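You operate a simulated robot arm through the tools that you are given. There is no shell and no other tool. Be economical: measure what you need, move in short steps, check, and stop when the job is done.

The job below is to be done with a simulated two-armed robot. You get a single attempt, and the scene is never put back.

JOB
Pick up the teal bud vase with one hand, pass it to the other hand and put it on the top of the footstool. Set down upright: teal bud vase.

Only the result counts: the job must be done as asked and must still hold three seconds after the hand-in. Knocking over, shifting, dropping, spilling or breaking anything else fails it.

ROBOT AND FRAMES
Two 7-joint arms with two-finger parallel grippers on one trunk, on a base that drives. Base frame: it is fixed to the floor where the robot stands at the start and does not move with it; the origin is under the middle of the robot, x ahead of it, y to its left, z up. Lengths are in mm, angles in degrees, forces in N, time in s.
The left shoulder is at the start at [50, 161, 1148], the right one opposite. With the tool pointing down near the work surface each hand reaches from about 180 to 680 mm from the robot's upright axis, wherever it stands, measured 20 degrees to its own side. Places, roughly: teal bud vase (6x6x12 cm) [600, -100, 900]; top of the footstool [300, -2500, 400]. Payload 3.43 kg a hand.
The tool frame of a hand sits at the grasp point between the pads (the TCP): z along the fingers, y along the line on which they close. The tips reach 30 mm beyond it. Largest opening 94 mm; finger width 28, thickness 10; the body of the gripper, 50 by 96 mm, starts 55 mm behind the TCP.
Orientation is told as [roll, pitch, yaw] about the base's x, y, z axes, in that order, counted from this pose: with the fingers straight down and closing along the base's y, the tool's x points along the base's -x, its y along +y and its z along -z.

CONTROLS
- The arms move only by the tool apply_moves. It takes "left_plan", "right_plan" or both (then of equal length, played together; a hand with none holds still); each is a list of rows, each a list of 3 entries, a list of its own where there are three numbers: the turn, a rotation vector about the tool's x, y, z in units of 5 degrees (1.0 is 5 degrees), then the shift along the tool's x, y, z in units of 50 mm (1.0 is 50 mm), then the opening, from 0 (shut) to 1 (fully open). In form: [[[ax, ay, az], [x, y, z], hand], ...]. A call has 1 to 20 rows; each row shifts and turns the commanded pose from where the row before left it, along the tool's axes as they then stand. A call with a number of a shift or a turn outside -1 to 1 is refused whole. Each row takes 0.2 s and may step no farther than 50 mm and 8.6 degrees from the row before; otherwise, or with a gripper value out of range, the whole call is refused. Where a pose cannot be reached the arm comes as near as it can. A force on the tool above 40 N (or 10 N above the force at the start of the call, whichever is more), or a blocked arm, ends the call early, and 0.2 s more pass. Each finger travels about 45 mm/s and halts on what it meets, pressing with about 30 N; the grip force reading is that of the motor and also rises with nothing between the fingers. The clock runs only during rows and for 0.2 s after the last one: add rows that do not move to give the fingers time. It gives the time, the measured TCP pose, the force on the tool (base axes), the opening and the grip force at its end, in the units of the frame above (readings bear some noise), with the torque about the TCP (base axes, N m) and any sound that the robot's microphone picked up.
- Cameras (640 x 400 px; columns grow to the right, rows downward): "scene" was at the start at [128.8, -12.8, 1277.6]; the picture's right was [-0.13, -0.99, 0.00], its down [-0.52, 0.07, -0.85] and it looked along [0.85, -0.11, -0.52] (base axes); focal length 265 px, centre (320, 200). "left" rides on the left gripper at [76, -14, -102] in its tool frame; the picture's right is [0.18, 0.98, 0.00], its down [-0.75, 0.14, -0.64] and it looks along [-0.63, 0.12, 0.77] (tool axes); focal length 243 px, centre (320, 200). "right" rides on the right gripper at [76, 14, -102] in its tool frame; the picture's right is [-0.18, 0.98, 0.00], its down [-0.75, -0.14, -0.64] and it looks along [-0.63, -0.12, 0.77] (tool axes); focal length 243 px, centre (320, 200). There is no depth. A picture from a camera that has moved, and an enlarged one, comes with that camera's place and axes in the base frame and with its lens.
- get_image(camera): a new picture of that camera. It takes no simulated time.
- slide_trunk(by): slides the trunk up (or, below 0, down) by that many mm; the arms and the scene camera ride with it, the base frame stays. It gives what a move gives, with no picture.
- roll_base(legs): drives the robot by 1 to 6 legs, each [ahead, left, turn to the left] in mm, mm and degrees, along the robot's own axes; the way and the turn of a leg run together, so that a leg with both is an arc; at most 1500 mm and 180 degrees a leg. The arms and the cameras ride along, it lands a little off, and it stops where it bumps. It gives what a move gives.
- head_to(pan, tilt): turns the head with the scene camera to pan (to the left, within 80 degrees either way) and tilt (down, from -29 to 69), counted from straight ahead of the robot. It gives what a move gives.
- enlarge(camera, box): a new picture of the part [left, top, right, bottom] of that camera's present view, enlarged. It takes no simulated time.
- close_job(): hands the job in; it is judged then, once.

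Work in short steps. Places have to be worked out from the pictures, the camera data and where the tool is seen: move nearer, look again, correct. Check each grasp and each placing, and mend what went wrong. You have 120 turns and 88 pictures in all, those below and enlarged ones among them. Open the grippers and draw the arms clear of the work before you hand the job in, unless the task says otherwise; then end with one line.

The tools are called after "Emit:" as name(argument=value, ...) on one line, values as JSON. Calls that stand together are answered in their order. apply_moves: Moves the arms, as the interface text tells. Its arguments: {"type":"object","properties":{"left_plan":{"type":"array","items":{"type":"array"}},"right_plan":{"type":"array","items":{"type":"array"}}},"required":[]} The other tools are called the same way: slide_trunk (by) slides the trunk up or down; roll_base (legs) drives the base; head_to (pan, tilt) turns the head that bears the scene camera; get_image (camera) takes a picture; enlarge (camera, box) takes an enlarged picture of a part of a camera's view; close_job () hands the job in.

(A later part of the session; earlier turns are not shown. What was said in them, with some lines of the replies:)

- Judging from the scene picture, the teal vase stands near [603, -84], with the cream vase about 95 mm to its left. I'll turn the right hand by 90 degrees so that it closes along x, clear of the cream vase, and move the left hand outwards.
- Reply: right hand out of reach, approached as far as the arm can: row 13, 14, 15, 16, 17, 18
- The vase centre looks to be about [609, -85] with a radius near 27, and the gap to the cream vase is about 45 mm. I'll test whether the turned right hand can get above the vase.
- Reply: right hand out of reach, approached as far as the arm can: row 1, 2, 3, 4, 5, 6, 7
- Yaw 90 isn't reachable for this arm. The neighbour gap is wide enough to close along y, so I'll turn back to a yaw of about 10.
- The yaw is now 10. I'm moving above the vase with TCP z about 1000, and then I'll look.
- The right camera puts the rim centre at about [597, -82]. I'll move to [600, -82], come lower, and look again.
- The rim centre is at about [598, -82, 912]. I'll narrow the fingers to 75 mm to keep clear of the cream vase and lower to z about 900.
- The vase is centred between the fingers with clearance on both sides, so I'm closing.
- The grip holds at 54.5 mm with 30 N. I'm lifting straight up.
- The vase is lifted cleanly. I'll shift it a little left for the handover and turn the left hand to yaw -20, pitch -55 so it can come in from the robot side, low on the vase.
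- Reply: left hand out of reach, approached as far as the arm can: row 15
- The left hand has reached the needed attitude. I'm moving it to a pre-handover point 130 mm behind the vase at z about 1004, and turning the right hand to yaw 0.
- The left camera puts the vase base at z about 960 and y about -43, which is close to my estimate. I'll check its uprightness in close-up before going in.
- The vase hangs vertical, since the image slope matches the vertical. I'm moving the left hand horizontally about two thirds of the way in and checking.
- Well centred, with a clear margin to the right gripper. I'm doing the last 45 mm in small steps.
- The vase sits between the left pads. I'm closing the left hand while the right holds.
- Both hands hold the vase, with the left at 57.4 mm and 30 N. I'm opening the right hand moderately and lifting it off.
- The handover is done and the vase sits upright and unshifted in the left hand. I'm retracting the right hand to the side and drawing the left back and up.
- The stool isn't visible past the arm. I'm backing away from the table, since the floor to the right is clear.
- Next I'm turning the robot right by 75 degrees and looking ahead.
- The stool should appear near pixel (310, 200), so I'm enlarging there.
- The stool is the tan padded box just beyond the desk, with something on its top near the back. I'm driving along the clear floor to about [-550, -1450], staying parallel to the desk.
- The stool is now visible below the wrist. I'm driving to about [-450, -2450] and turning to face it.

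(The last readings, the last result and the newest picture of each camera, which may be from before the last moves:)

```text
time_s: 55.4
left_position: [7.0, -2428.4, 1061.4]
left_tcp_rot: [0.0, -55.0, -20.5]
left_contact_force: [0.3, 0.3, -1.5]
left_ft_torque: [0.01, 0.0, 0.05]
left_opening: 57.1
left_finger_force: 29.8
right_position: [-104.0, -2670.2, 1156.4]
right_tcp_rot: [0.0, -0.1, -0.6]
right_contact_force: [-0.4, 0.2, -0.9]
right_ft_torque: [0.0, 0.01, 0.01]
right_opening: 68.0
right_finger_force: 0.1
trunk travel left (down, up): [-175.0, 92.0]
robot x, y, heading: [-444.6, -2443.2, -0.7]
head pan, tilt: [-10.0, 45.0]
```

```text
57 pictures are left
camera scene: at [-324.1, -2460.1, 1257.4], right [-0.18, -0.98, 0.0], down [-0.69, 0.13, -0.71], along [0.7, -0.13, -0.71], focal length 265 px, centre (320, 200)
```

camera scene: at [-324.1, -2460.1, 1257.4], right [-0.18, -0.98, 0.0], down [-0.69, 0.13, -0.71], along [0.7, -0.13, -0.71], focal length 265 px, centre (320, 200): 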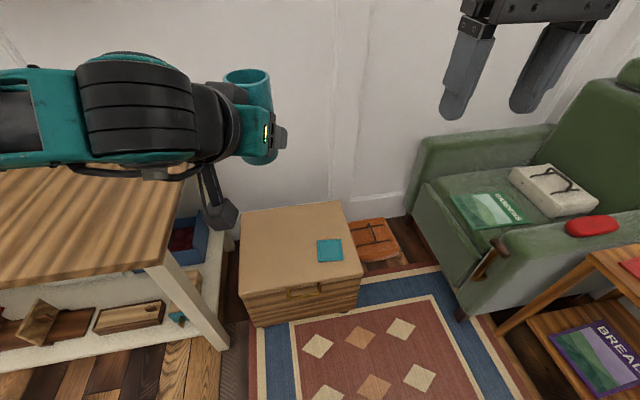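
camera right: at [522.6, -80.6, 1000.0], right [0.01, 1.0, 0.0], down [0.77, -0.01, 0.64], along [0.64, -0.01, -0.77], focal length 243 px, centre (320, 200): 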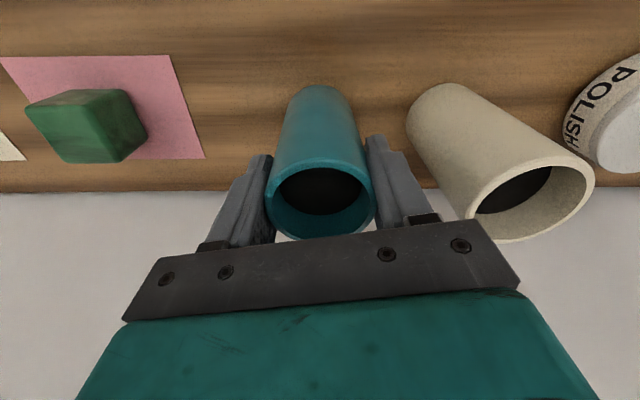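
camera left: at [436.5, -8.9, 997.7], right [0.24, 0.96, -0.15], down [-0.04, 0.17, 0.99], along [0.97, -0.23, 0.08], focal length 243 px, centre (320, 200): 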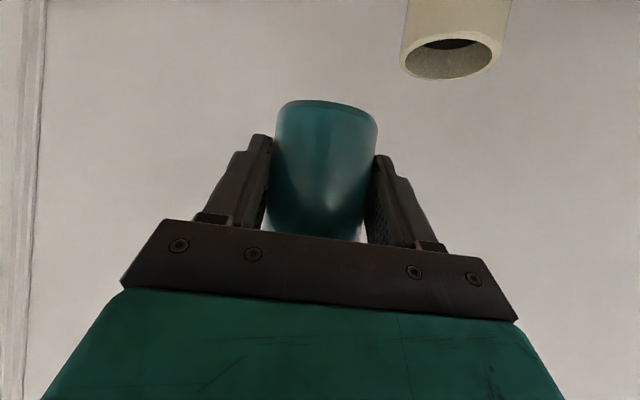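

The stool top spans x 122–500 and y -2268 to -2700, with a teal coaster at about [248, -2604]. I'll set the vase at about [195, -2430]. To keep the left elbow off the desk I'll stand at [-271, -2722] with a heading of 30.

Emit:
roll_base(legs=[[177, -277, 0], [0, 0, 30.7]])

Emit:
head_to(pan=0, tilt=50)

Emit:
get_image(camera="scene")

```text
time_s: 59.1
left_position: [104.9, -2481.7, 1062.2]
left_tcp_rot: [-0.1, -55.1, 10.4]
left_contact_force: [-0.9, -0.3, -0.9]
left_ft_torque: [-0.01, -0.01, -0.01]
left_opening: 57.0
left_finger_force: 30.3
right_position: [133.1, -2744.8, 1155.4]
right_tcp_rot: [0.0, 0.0, 30.2]
right_contact_force: [0.6, -0.7, 0.3]
right_ft_torque: [0.02, -0.02, -0.04]
right_opening: 67.6
right_finger_force: 0.1
trunk travel left (down, up): [-175.0, 92.0]
robot x, y, heading: [-274.1, -2724.1, 30.4]
head pan, tilt: [-10.0, 45.0]
```

```text
time_s: 59.8
left_position: [104.7, -2481.3, 1061.0]
left_tcp_rot: [0.1, -55.0, 10.5]
left_contact_force: [-0.5, -0.4, -1.1]
left_ft_torque: [-0.01, -0.01, 0.0]
left_opening: 57.0
left_finger_force: 30.4
right_position: [133.2, -2745.1, 1156.4]
right_tcp_rot: [0.0, 0.0, 30.2]
right_contact_force: [1.1, 0.4, 0.0]
right_ft_torque: [0.0, 0.02, 0.06]
right_opening: 67.5
right_finger_force: 0.0
trunk travel left (down, up): [-175.0, 92.0]
robot x, y, heading: [-274.6, -2725.8, 30.4]
head pan, tilt: [0.0, 50.0]
```

```text
56 pictures are left
camera scene: at [-173.2, -2667.4, 1250.4], right [0.5, -0.86, 0.0], down [-0.66, -0.39, -0.64], along [0.56, 0.32, -0.77], focal length 265 px, centre (320, 200)
```

scene: 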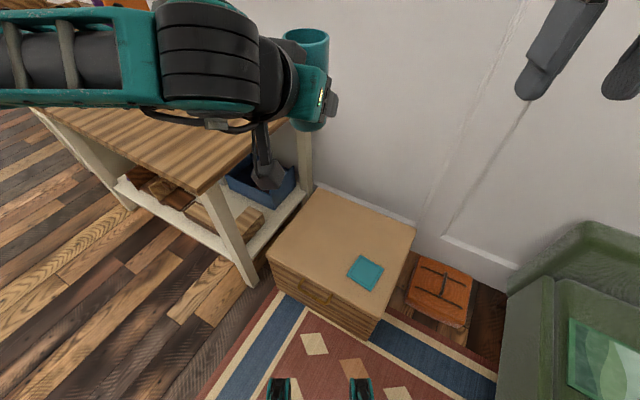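

The corners agree. I'm lowering the trunk fully, then I'll move the left arm over the target.

Emit:
slide_trunk(by=-175)

```text
time_s: 61.8
left_position: [105.0, -2482.0, 886.8]
left_tcp_rot: [0.1, -55.0, 10.3]
left_contact_force: [0.5, -0.4, -0.7]
left_ft_torque: [0.0, 0.04, -0.03]
left_opening: 57.1
left_finger_force: 29.9
right_position: [132.8, -2746.1, 979.7]
right_tcp_rot: [0.1, 0.0, 30.2]
right_contact_force: [-0.1, 0.6, -0.5]
right_ft_torque: [-0.01, 0.0, -0.02]
right_opening: 67.6
right_finger_force: 0.0
trunk travel left (down, up): [0.0, 267.0]
robot x, y, heading: [-272.4, -2721.8, 30.3]
head pan, tilt: [0.0, 50.0]
```

I'm moving over the target and down to z about 640.

Emit:
apply_moves(left_plan=[[[0, 0, 0], [0.421, 0.097, 0.629], 0], [[0, 0, 0], [0.421, 0.097, 0.629], 0], [[0, 0, 0], [0.421, 0.097, 0.629], 0], [[0, 0, 0], [0.421, 0.097, 0.629], 0], [[0, 0, 0], [0.421, 0.097, 0.629], 0], [[0, 0, 0], [0.421, 0.097, 0.629], 0], [[0, 0, 0], [0.421, 0.097, 0.629], 0], [[0, 0, 0], [0, 0, 0], 0]])

Emit:
get_image(camera="scene")

Emit:
get_image(camera="left")

```text
time_s: 63.6
left_position: [181.2, -2429.8, 694.7]
left_tcp_rot: [1.6, -54.4, 10.1]
left_contact_force: [-0.6, -0.3, -1.5]
left_ft_torque: [-0.01, 0.02, -0.02]
left_opening: 57.1
left_finger_force: 29.9
left hand out of reach, approached as far as the arm can: row 6, 7
right_position: [133.7, -2747.5, 980.9]
right_tcp_rot: [0.0, -0.1, 30.3]
right_contact_force: [-0.1, -0.3, -0.1]
right_ft_torque: [0.03, 0.0, 0.02]
right_opening: 67.7
right_finger_force: 0.1
trunk travel left (down, up): [0.0, 267.0]
robot x, y, heading: [-276.8, -2728.3, 30.0]
head pan, tilt: [0.0, 50.0]
```

```text
55 pictures are left
camera scene: at [-173.3, -2667.3, 1075.4], right [0.5, -0.86, 0.0], down [-0.66, -0.39, -0.64], along [0.56, 0.32, -0.77], focal length 265 px, centre (320, 200)
```

scene: 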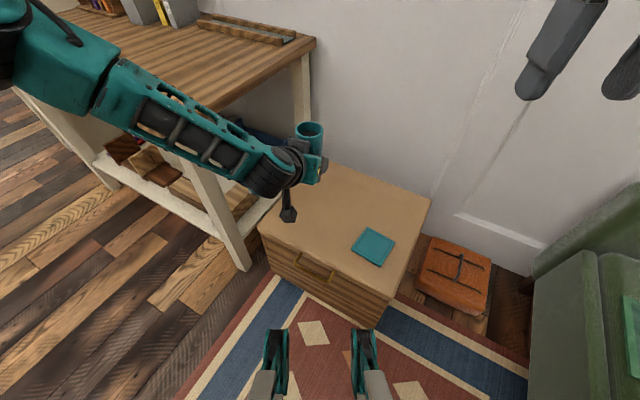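

```text
54 pictures are left
camera left: at [58.5, -2468.6, 693.4], right [-0.3, 0.95, -0.13], down [-0.11, 0.11, 0.99], along [0.95, 0.31, 0.07], focal length 243 px, centre (320, 200)
```

left: 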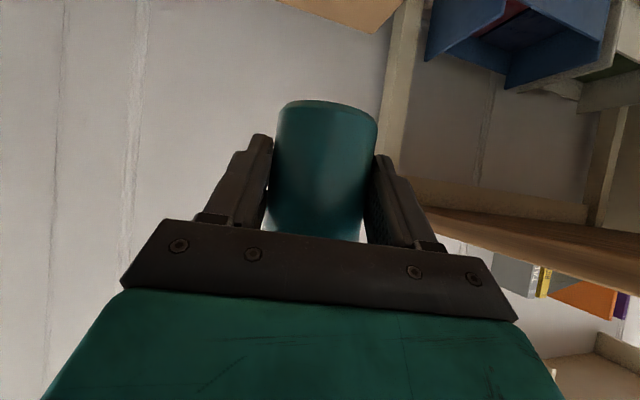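

The arm hits a limit at z about 695 in this posture. I'm backing the base off 280 mm into free space to find a posture that reaches lower before returning.

Emit:
roll_base(legs=[[-280, 0, 0]])

Emit:
apply_moves(left_plan=[[[0, 0, 0], [-0.2, 0.9, -0.3], 0], [[0, 0, 0], [-0.2, 0.9, -0.3], 0], [[0, 0, 0], [0, 0.9, 0], 0], [[0, 0, 0], [0, 0, 0], 0]])

```text
time_s: 65.6
left_position: [-62.3, -2571.6, 696.1]
left_tcp_rot: [1.6, -54.4, 10.0]
left_contact_force: [0.2, 0.3, -1.6]
left_ft_torque: [0.03, -0.03, -0.01]
left_opening: 57.2
left_finger_force: 29.4
right_position: [-110.8, -2888.1, 981.4]
right_tcp_rot: [0.0, 0.0, 30.2]
right_contact_force: [0.8, 0.7, -0.7]
right_ft_torque: [0.0, 0.02, -0.01]
right_opening: 67.5
right_finger_force: 0.1
trunk travel left (down, up): [0.0, 267.0]
robot x, y, heading: [-517.7, -2870.4, 30.3]
head pan, tilt: [0.0, 50.0]
```

```text
time_s: 66.6
left_position: [-101.3, -2441.5, 731.8]
left_tcp_rot: [1.6, -54.5, 9.9]
left_contact_force: [0.3, -0.3, -1.7]
left_ft_torque: [0.01, 0.01, -0.01]
left_opening: 57.1
left_finger_force: 29.9
right_position: [-111.0, -2887.3, 981.1]
right_tcp_rot: [0.0, 0.0, 30.2]
right_contact_force: [0.3, -0.1, 0.0]
right_ft_torque: [0.0, 0.0, 0.01]
right_opening: 67.7
right_finger_force: 0.1
trunk travel left (down, up): [0.0, 267.0]
robot x, y, heading: [-517.5, -2868.7, 30.2]
head pan, tilt: [0.0, 50.0]
```

I'm now at robot-frame position (574, 160). I'll correct the small tilt and test lowering straight down.

Emit:
apply_moves(left_plan=[[[0.32, -0.1, 0], [0, 0, 0], 0], [[0, 0, 0], [0.655, 0, 0.459], 0], [[0, 0, 0], [0.655, 0, 0.459], 0], [[0, 0, 0], [0.655, 0, 0.459], 0], [[0, 0, 0], [0.655, 0, 0.459], 0], [[0, 0, 0], [0.655, 0, 0.459], 0], [[0, 0, 0], [0, 0, 0], 0]])

Emit:
get_image(camera="scene")

```text
time_s: 68.2
left_position: [-102.5, -2443.8, 532.2]
left_tcp_rot: [0.0, -54.9, 10.1]
left_contact_force: [0.3, -0.3, -1.2]
left_ft_torque: [0.01, 0.01, -0.02]
left_opening: 56.8
left_finger_force: 30.5
right_position: [-110.4, -2887.9, 981.4]
right_tcp_rot: [-0.1, -0.1, 30.2]
right_contact_force: [-0.4, -0.2, 0.8]
right_ft_torque: [-0.01, 0.03, 0.01]
right_opening: 67.9
right_finger_force: 0.0
trunk travel left (down, up): [0.0, 267.0]
robot x, y, heading: [-518.3, -2865.6, 30.1]
head pan, tilt: [0.0, 50.0]
```

```text
53 pictures are left
camera scene: at [-416.6, -2809.0, 1075.4], right [0.5, -0.86, 0.0], down [-0.66, -0.39, -0.64], along [0.56, 0.32, -0.77], focal length 265 px, centre (320, 200)
```

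scene: 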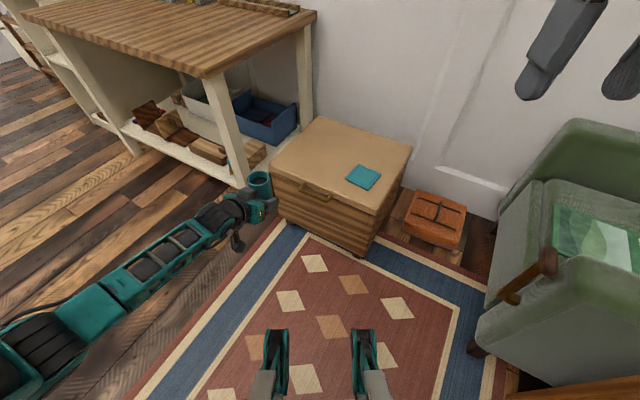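

This posture works at z 532. I'm testing down to z about 445.

Emit:
apply_moves(left_plan=[[[0, 0, 0], [0.655, 0, 0.459], 0], [[0, 0, 0], [0.655, 0, 0.459], 0], [[0, 0, 0], [0.12, 0, 0.08], 0], [[0, 0, 0], [0, 0, 0], 0]])

```text
time_s: 69.2
left_position: [-102.4, -2442.4, 443.2]
left_tcp_rot: [0.0, -55.0, 10.0]
left_contact_force: [0.1, 0.0, -1.0]
left_ft_torque: [-0.01, 0.02, 0.0]
left_opening: 57.2
left_finger_force: 29.8
right_position: [-111.7, -2887.3, 980.8]
right_tcp_rot: [0.0, 0.0, 30.3]
right_contact_force: [-0.4, -0.4, -0.3]
right_ft_torque: [0.0, 0.0, -0.01]
right_opening: 67.9
right_finger_force: 0.0
trunk travel left (down, up): [0.0, 267.0]
robot x, y, heading: [-520.8, -2866.5, 30.2]
head pan, tilt: [0.0, 50.0]
```

z 443 is reachable. I'm raising 80 mm, then driving so the vase comes over the stool target.

Emit:
apply_moves(left_plan=[[[0, 0, 0], [-0.655, 0, -0.459], 0], [[0, 0, 0], [-0.655, 0, -0.459], 0], [[0, 0, 0], [-0.2, 0, -0.14], 0], [[0, 0, 0], [0, 0, 0], 0]])

Emit:
roll_base(legs=[[260, -121, 0]])

Emit:
get_image(camera="scene")

Emit:
get_image(camera="left")

```text
time_s: 70.2
left_position: [-102.2, -2443.7, 536.2]
left_tcp_rot: [0.1, -54.9, 10.1]
left_contact_force: [-0.1, 0.1, -1.7]
left_ft_torque: [-0.01, 0.02, 0.03]
left_opening: 57.0
left_finger_force: 30.0
right_position: [-110.0, -2888.1, 981.4]
right_tcp_rot: [-0.1, 0.1, 30.2]
right_contact_force: [0.6, 0.7, 0.0]
right_ft_torque: [-0.01, 0.01, 0.03]
right_opening: 67.7
right_finger_force: 0.0
trunk travel left (down, up): [0.0, 267.0]
robot x, y, heading: [-514.5, -2867.6, 29.7]
head pan, tilt: [0.0, 50.0]
```

```text
time_s: 72.2
left_position: [186.3, -2421.4, 536.9]
left_tcp_rot: [0.1, -54.8, 9.9]
left_contact_force: [-0.4, 0.8, -2.3]
left_ft_torque: [-0.01, -0.01, 0.02]
left_opening: 57.2
left_finger_force: 30.2
right_position: [177.4, -2865.9, 981.6]
right_tcp_rot: [0.1, 0.0, 30.1]
right_contact_force: [0.2, -0.7, 0.2]
right_ft_torque: [0.02, -0.04, 0.0]
right_opening: 67.8
right_finger_force: 0.0
trunk travel left (down, up): [0.0, 267.0]
robot x, y, heading: [-229.4, -2843.8, 30.1]
head pan, tilt: [0.0, 50.0]
```

```text
52 pictures are left
camera scene: at [-129.1, -2786.4, 1075.4], right [0.5, -0.86, 0.0], down [-0.66, -0.38, -0.64], along [0.56, 0.32, -0.77], focal length 265 px, centre (320, 200)
```

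scene: 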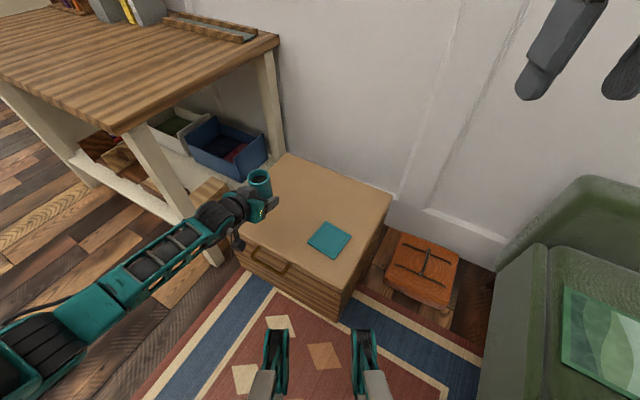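

```text
51 pictures are left
camera left: at [62.4, -2457.2, 532.6], right [-0.27, 0.95, -0.15], down [-0.11, 0.12, 0.99], along [0.96, 0.29, 0.08], focal length 243 px, centre (320, 200)
```

left: 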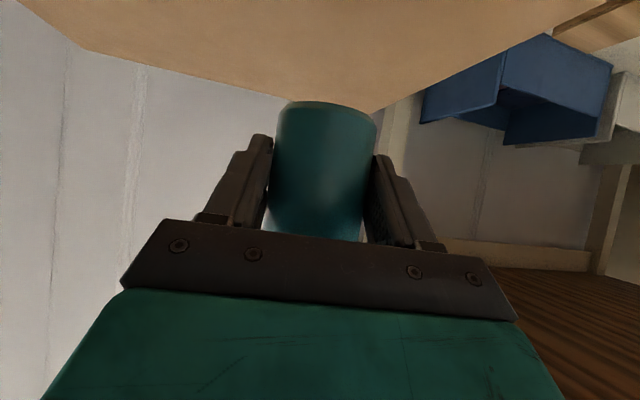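

The vase is over the stool at about [193, -2420], 70 mm in from the front edge. I'm lowering to about 20 mm above the surface.

Emit:
apply_moves(left_plan=[[[0, 0, 0], [0.41, 0, 0.287], 0], [[0, 0, 0], [0.41, 0, 0.287], 0], [[0, 0, 0], [0.41, 0, 0.287], 0], [[0, 0, 0], [0, 0, 0], 0], [[0, 0, 0], [0, 0, 0], 0]])

Emit:
get_image(camera="left")

Emit:
enlarge(camera="scene", box=[190, 140, 350, 270])

```text
time_s: 73.4
left_position: [185.9, -2421.2, 461.0]
left_tcp_rot: [-0.1, -54.9, 9.9]
left_contact_force: [0.4, 0.3, -1.8]
left_ft_torque: [0.0, 0.04, 0.03]
left_opening: 56.9
left_finger_force: 30.2
right_position: [176.7, -2866.2, 980.4]
right_tcp_rot: [0.0, 0.0, 30.1]
right_contact_force: [-0.3, 0.3, -0.3]
right_ft_torque: [0.05, 0.0, 0.03]
right_opening: 67.8
right_finger_force: 0.0
trunk travel left (down, up): [0.0, 267.0]
robot x, y, heading: [-233.0, -2844.6, 30.3]
head pan, tilt: [0.0, 50.0]
```

```text
50 pictures are left
camera left: at [62.0, -2456.9, 457.7], right [-0.27, 0.95, -0.15], down [-0.11, 0.12, 0.99], along [0.96, 0.29, 0.08], focal length 243 px, centre (320, 200)
```

left: 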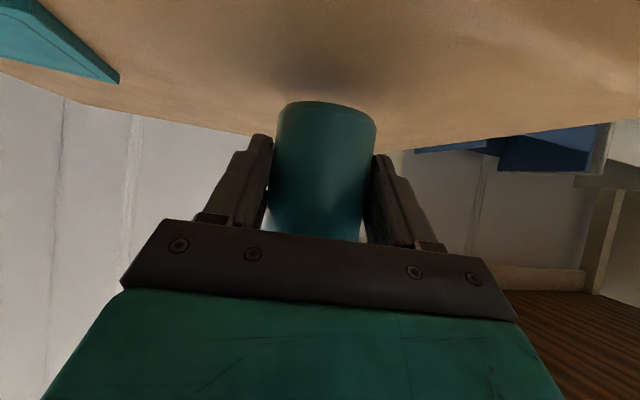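

```text
3.08 times, centred on (270, 205) of scene
camera zoom: at [-129.1, -2786.4, 1075.4], right [0.5, -0.86, 0.0], down [-0.66, -0.38, -0.64], along [0.56, 0.32, -0.77], focal length 814 px, centre (474, 185)
```

zoom: 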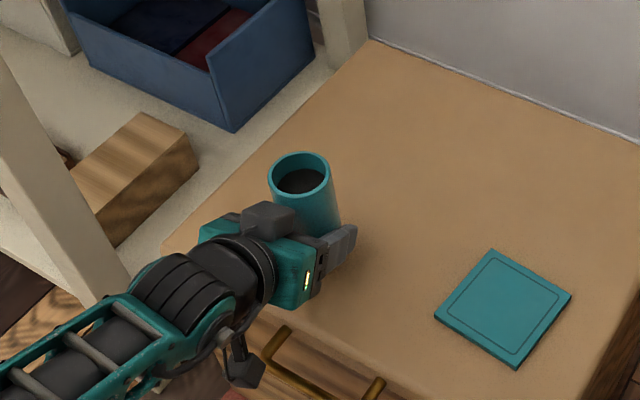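

Nicely placed. I'm lowering gently in small steps and watching the force.

Emit:
apply_moves(left_plan=[[[0, 0, 0], [0.082, 0, 0.057], 0], [[0, 0, 0], [0.082, 0, 0.057], 0], [[0, 0, 0], [0.065, 0, 0.046], 0], [[0, 0, 0], [0, 0, 0], 0], [[0, 0, 0], [0, 0, 0], 0]])

Emit:
get_image(camera="left")

```text
time_s: 74.6
left_position: [186.4, -2421.6, 446.8]
left_tcp_rot: [-0.1, -55.0, 9.9]
left_contact_force: [0.2, 0.3, -1.9]
left_ft_torque: [0.0, 0.01, 0.0]
left_opening: 56.9
left_finger_force: 30.6
right_position: [177.9, -2865.3, 979.6]
right_tcp_rot: [0.0, 0.0, 30.2]
right_contact_force: [-0.4, 0.5, 0.6]
right_ft_torque: [-0.03, 0.01, 0.01]
right_opening: 67.5
right_finger_force: 0.0
trunk travel left (down, up): [0.0, 267.0]
robot x, y, heading: [-232.6, -2842.6, 30.0]
head pan, tilt: [0.0, 50.0]
```

```text
48 pictures are left
camera left: at [62.8, -2457.7, 443.2], right [-0.27, 0.95, -0.15], down [-0.11, 0.12, 0.99], along [0.96, 0.29, 0.08], focal length 243 px, centre (320, 200)
```

left: 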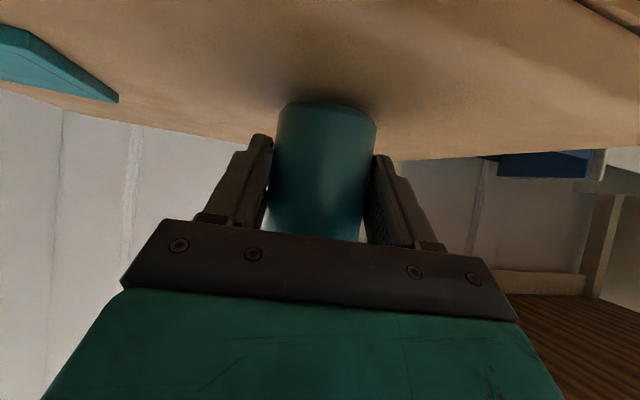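

Not touching yet, with the base around z 406. Continuing in 2 mm steps.

Emit:
apply_moves(left_plan=[[[0, 0, 0], [0.033, 0, 0.023], 0], [[0, 0, 0], [0.033, 0, 0.023], 0], [[0, 0, 0], [0, 0, 0], 0]])

```text
time_s: 75.4
left_position: [186.4, -2422.6, 441.4]
left_tcp_rot: [0.0, -54.9, 10.0]
left_contact_force: [0.5, -0.3, -1.3]
left_ft_torque: [0.0, 0.01, 0.0]
left_opening: 57.1
left_finger_force: 29.7
right_position: [176.1, -2866.4, 981.5]
right_tcp_rot: [0.0, 0.0, 30.2]
right_contact_force: [-0.6, -0.2, -0.4]
right_ft_torque: [0.0, 0.01, 0.01]
right_opening: 67.7
right_finger_force: 0.0
trunk travel left (down, up): [0.0, 267.0]
robot x, y, heading: [-231.3, -2841.1, 30.1]
head pan, tilt: [0.0, 50.0]
```

No contact yet, so I'm continuing down in small steps.

Emit:
apply_moves(left_plan=[[[0, 0, 0], [0.033, 0, 0.023], 0], [[0, 0, 0], [0, 0, 0], 0]])

Emit:
apply_moves(left_plan=[[[0, 0, 0], [0.033, 0, 0.023], 0], [[0, 0, 0], [0, 0, 0], 0]])

Emit:
enlarge(camera="left", box=[240, 60, 420, 180])

```text
time_s: 76.0
left_position: [185.8, -2422.6, 440.6]
left_tcp_rot: [0.1, -54.9, 9.9]
left_contact_force: [0.4, 0.5, -2.2]
left_ft_torque: [0.01, 0.01, -0.02]
left_opening: 56.9
left_finger_force: 30.3
right_position: [176.5, -2866.3, 981.9]
right_tcp_rot: [0.0, 0.0, 30.2]
right_contact_force: [-0.3, 0.9, -0.3]
right_ft_torque: [0.03, -0.04, -0.01]
right_opening: 67.6
right_finger_force: 0.0
trunk travel left (down, up): [0.0, 267.0]
robot x, y, heading: [-228.7, -2842.0, 29.8]
head pan, tilt: [0.0, 50.0]
```

```text
time_s: 76.6
left_position: [186.5, -2421.1, 440.9]
left_tcp_rot: [0.1, -54.9, 9.9]
left_contact_force: [-1.4, 1.0, 4.3]
left_ft_torque: [-0.11, 0.01, -0.06]
left_opening: 56.9
left_finger_force: 30.3
right_position: [176.8, -2866.2, 980.4]
right_tcp_rot: [0.1, 0.1, 30.1]
right_contact_force: [0.1, -0.2, 0.1]
right_ft_torque: [0.05, 0.02, -0.04]
right_opening: 67.7
right_finger_force: 0.1
trunk travel left (down, up): [0.0, 267.0]
robot x, y, heading: [-231.2, -2846.9, 30.1]
head pan, tilt: [0.0, 50.0]
```

```text
3.33 times, centred on (330, 120) of left
camera zoom: at [63.1, -2457.4, 436.5], right [-0.27, 0.95, -0.15], down [-0.12, 0.12, 0.99], along [0.95, 0.29, 0.08], focal length 809 px, centre (287, 467)
```

zoom: 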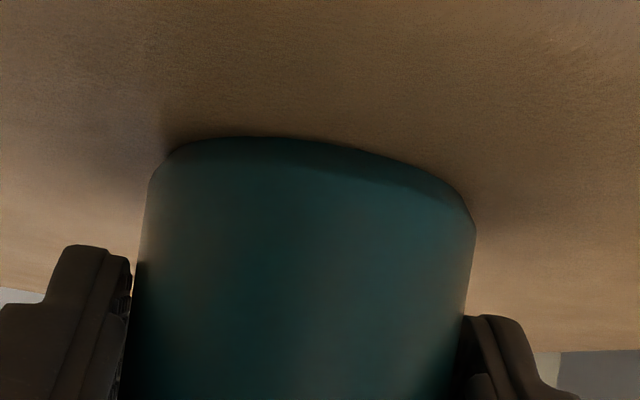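

Contact: the force rose by about 6 N upward. I'm opening the left hand slowly.

Emit:
apply_moves(left_plan=[[[0, 0, 0], [0, 0, 0], 0.65], [[0, 0, 0], [0, 0, 0], 0.75], [[0, 0, 0], [0, 0, 0], 0.9], [[0, 0, 0], [0, 0, 0], 1], [[0, 0, 0], [0, 0, 0], 1], [[0, 0, 0], [0, 0, 0], 1]])

Emit:
get_image(camera="left")

Emit:
enlarge(camera="scene", box=[190, 140, 350, 270])

```text
time_s: 78.0
left_position: [185.6, -2422.4, 439.2]
left_tcp_rot: [0.2, -54.9, 9.8]
left_contact_force: [-0.2, 0.3, 0.7]
left_ft_torque: [0.0, 0.01, 0.0]
left_opening: 94.1
left_finger_force: 0.1
right_position: [177.1, -2865.4, 981.2]
right_tcp_rot: [0.0, 0.0, 30.0]
right_contact_force: [0.0, -0.3, 0.0]
right_ft_torque: [0.01, -0.05, -0.02]
right_opening: 67.7
right_finger_force: 0.1
trunk travel left (down, up): [0.0, 267.0]
robot x, y, heading: [-227.2, -2844.8, 30.0]
head pan, tilt: [0.0, 50.0]
```

```text
46 pictures are left
camera left: at [62.7, -2457.7, 435.7], right [-0.27, 0.95, -0.15], down [-0.11, 0.12, 0.99], along [0.96, 0.29, 0.08], focal length 243 px, centre (320, 200)
```

left: 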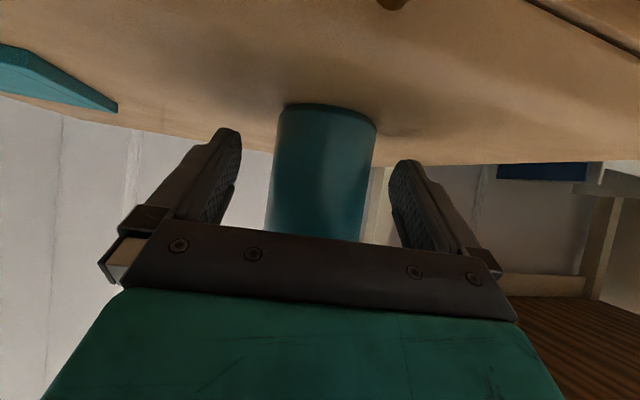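

```text
3.08 times, centred on (270, 205) of scene
camera zoom: at [-129.2, -2786.4, 1075.4], right [0.5, -0.86, 0.0], down [-0.66, -0.38, -0.64], along [0.56, 0.32, -0.77], focal length 814 px, centre (474, 185)
```

zoom: 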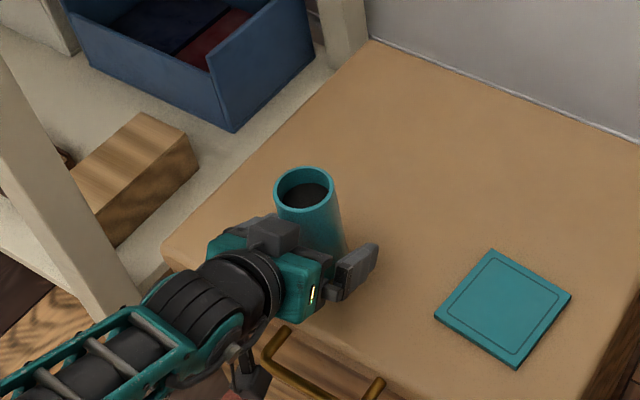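

The vase stands free and upright. I'm withdrawing the left hand straight back along the fingers.

Emit:
apply_moves(left_plan=[[[0, 0, 0], [0, 0, -0.4], 1], [[0, 0, 0], [0, 0, -0.5], 1], [[0, 0, 0], [0, 0, -0.6], 1], [[0, 0, 0], [0, 0, -0.6], 1], [[0, 0, 0], [0, 0, -0.6], 1], [[0, 0, 0], [0, 0, 0], 1]])

Emit:
get_image(camera="scene")

```text
time_s: 79.4
left_position: [77.1, -2439.3, 517.5]
left_tcp_rot: [0.0, -54.9, 9.9]
left_contact_force: [-0.4, 0.5, -0.7]
left_ft_torque: [0.02, 0.03, -0.01]
left_opening: 94.1
left_finger_force: 0.1
right_position: [176.7, -2865.1, 981.1]
right_tcp_rot: [0.1, 0.1, 30.0]
right_contact_force: [1.0, 0.0, 0.2]
right_ft_torque: [0.03, -0.02, -0.01]
right_opening: 67.8
right_finger_force: 0.2
trunk travel left (down, up): [0.0, 267.0]
robot x, y, heading: [-232.0, -2848.2, 30.2]
head pan, tilt: [0.0, 50.0]
```

```text
44 pictures are left
camera scene: at [-129.2, -2786.5, 1075.5], right [0.5, -0.86, 0.0], down [-0.66, -0.38, -0.64], along [0.56, 0.32, -0.77], focal length 265 px, centre (320, 200)
```

scene: 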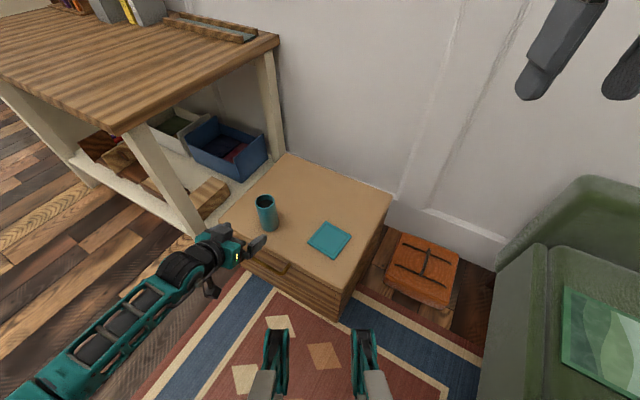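

The vase stands upright on the stool top, off the coaster. I'm backing the base away for good clearance and opening the right hand fully.

Emit:
roll_base(legs=[[-200, 0, 0]])

Emit:
apply_moves(right_plan=[[[0, 0, 0], [0, 0, 0], 1], [[0, 0, 0], [0, 0, 0], 1], [[0, 0, 0], [0, 0, 0], 1]])

Emit:
get_image(camera="scene")

```text
time_s: 81.0
left_position: [-100.4, -2541.6, 517.6]
left_tcp_rot: [0.0, -54.9, 10.1]
left_contact_force: [0.2, 0.1, -0.3]
left_ft_torque: [0.04, -0.02, 0.01]
left_opening: 93.9
left_finger_force: 0.1
right_position: [1.5, -2965.6, 981.0]
right_tcp_rot: [0.0, -0.1, 30.5]
right_contact_force: [0.0, 0.0, 0.6]
right_ft_torque: [0.0, 0.01, 0.01]
right_opening: 68.0
right_finger_force: 0.0
trunk travel left (down, up): [0.0, 267.0]
robot x, y, heading: [-408.0, -2944.0, 30.4]
head pan, tilt: [0.0, 50.0]
```

```text
time_s: 81.8
left_position: [-100.6, -2541.0, 517.5]
left_tcp_rot: [0.0, -54.9, 10.2]
left_contact_force: [-0.3, 0.9, -0.5]
left_ft_torque: [-0.02, 0.0, 0.03]
left_opening: 94.2
left_finger_force: 0.3
right_position: [-0.1, -2966.2, 980.7]
right_tcp_rot: [0.0, 0.0, 30.5]
right_contact_force: [0.8, -0.2, -0.5]
right_ft_torque: [0.0, 0.05, 0.02]
right_opening: 94.1
right_finger_force: 0.2
trunk travel left (down, up): [0.0, 267.0]
robot x, y, heading: [-407.3, -2946.5, 30.5]
head pan, tilt: [0.0, 50.0]
```

```text
43 pictures are left
camera scene: at [-305.5, -2888.6, 1075.4], right [0.51, -0.86, 0.0], down [-0.66, -0.39, -0.64], along [0.55, 0.33, -0.77], focal length 265 px, centre (320, 200)
```

scene: 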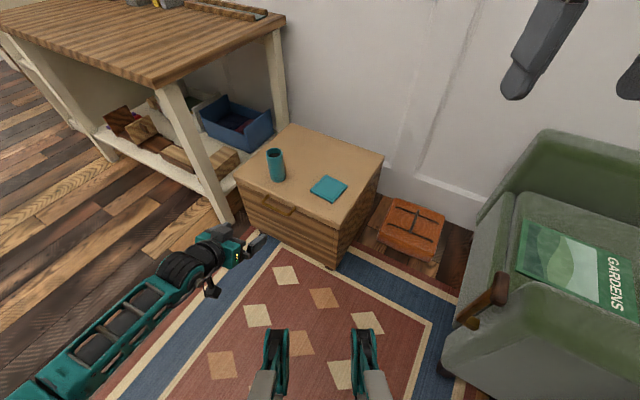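

The vase is upright on the stool, both hands are open and clear, so I'm handing in.

Emit:
close_job()

```text
The job is handed in.
```

The teal bud vase was picked up with the right hand, passed to the left, and set upright on top of the footstool. The last picture showed it standing clear of the coaster, with both hands open and away from it.
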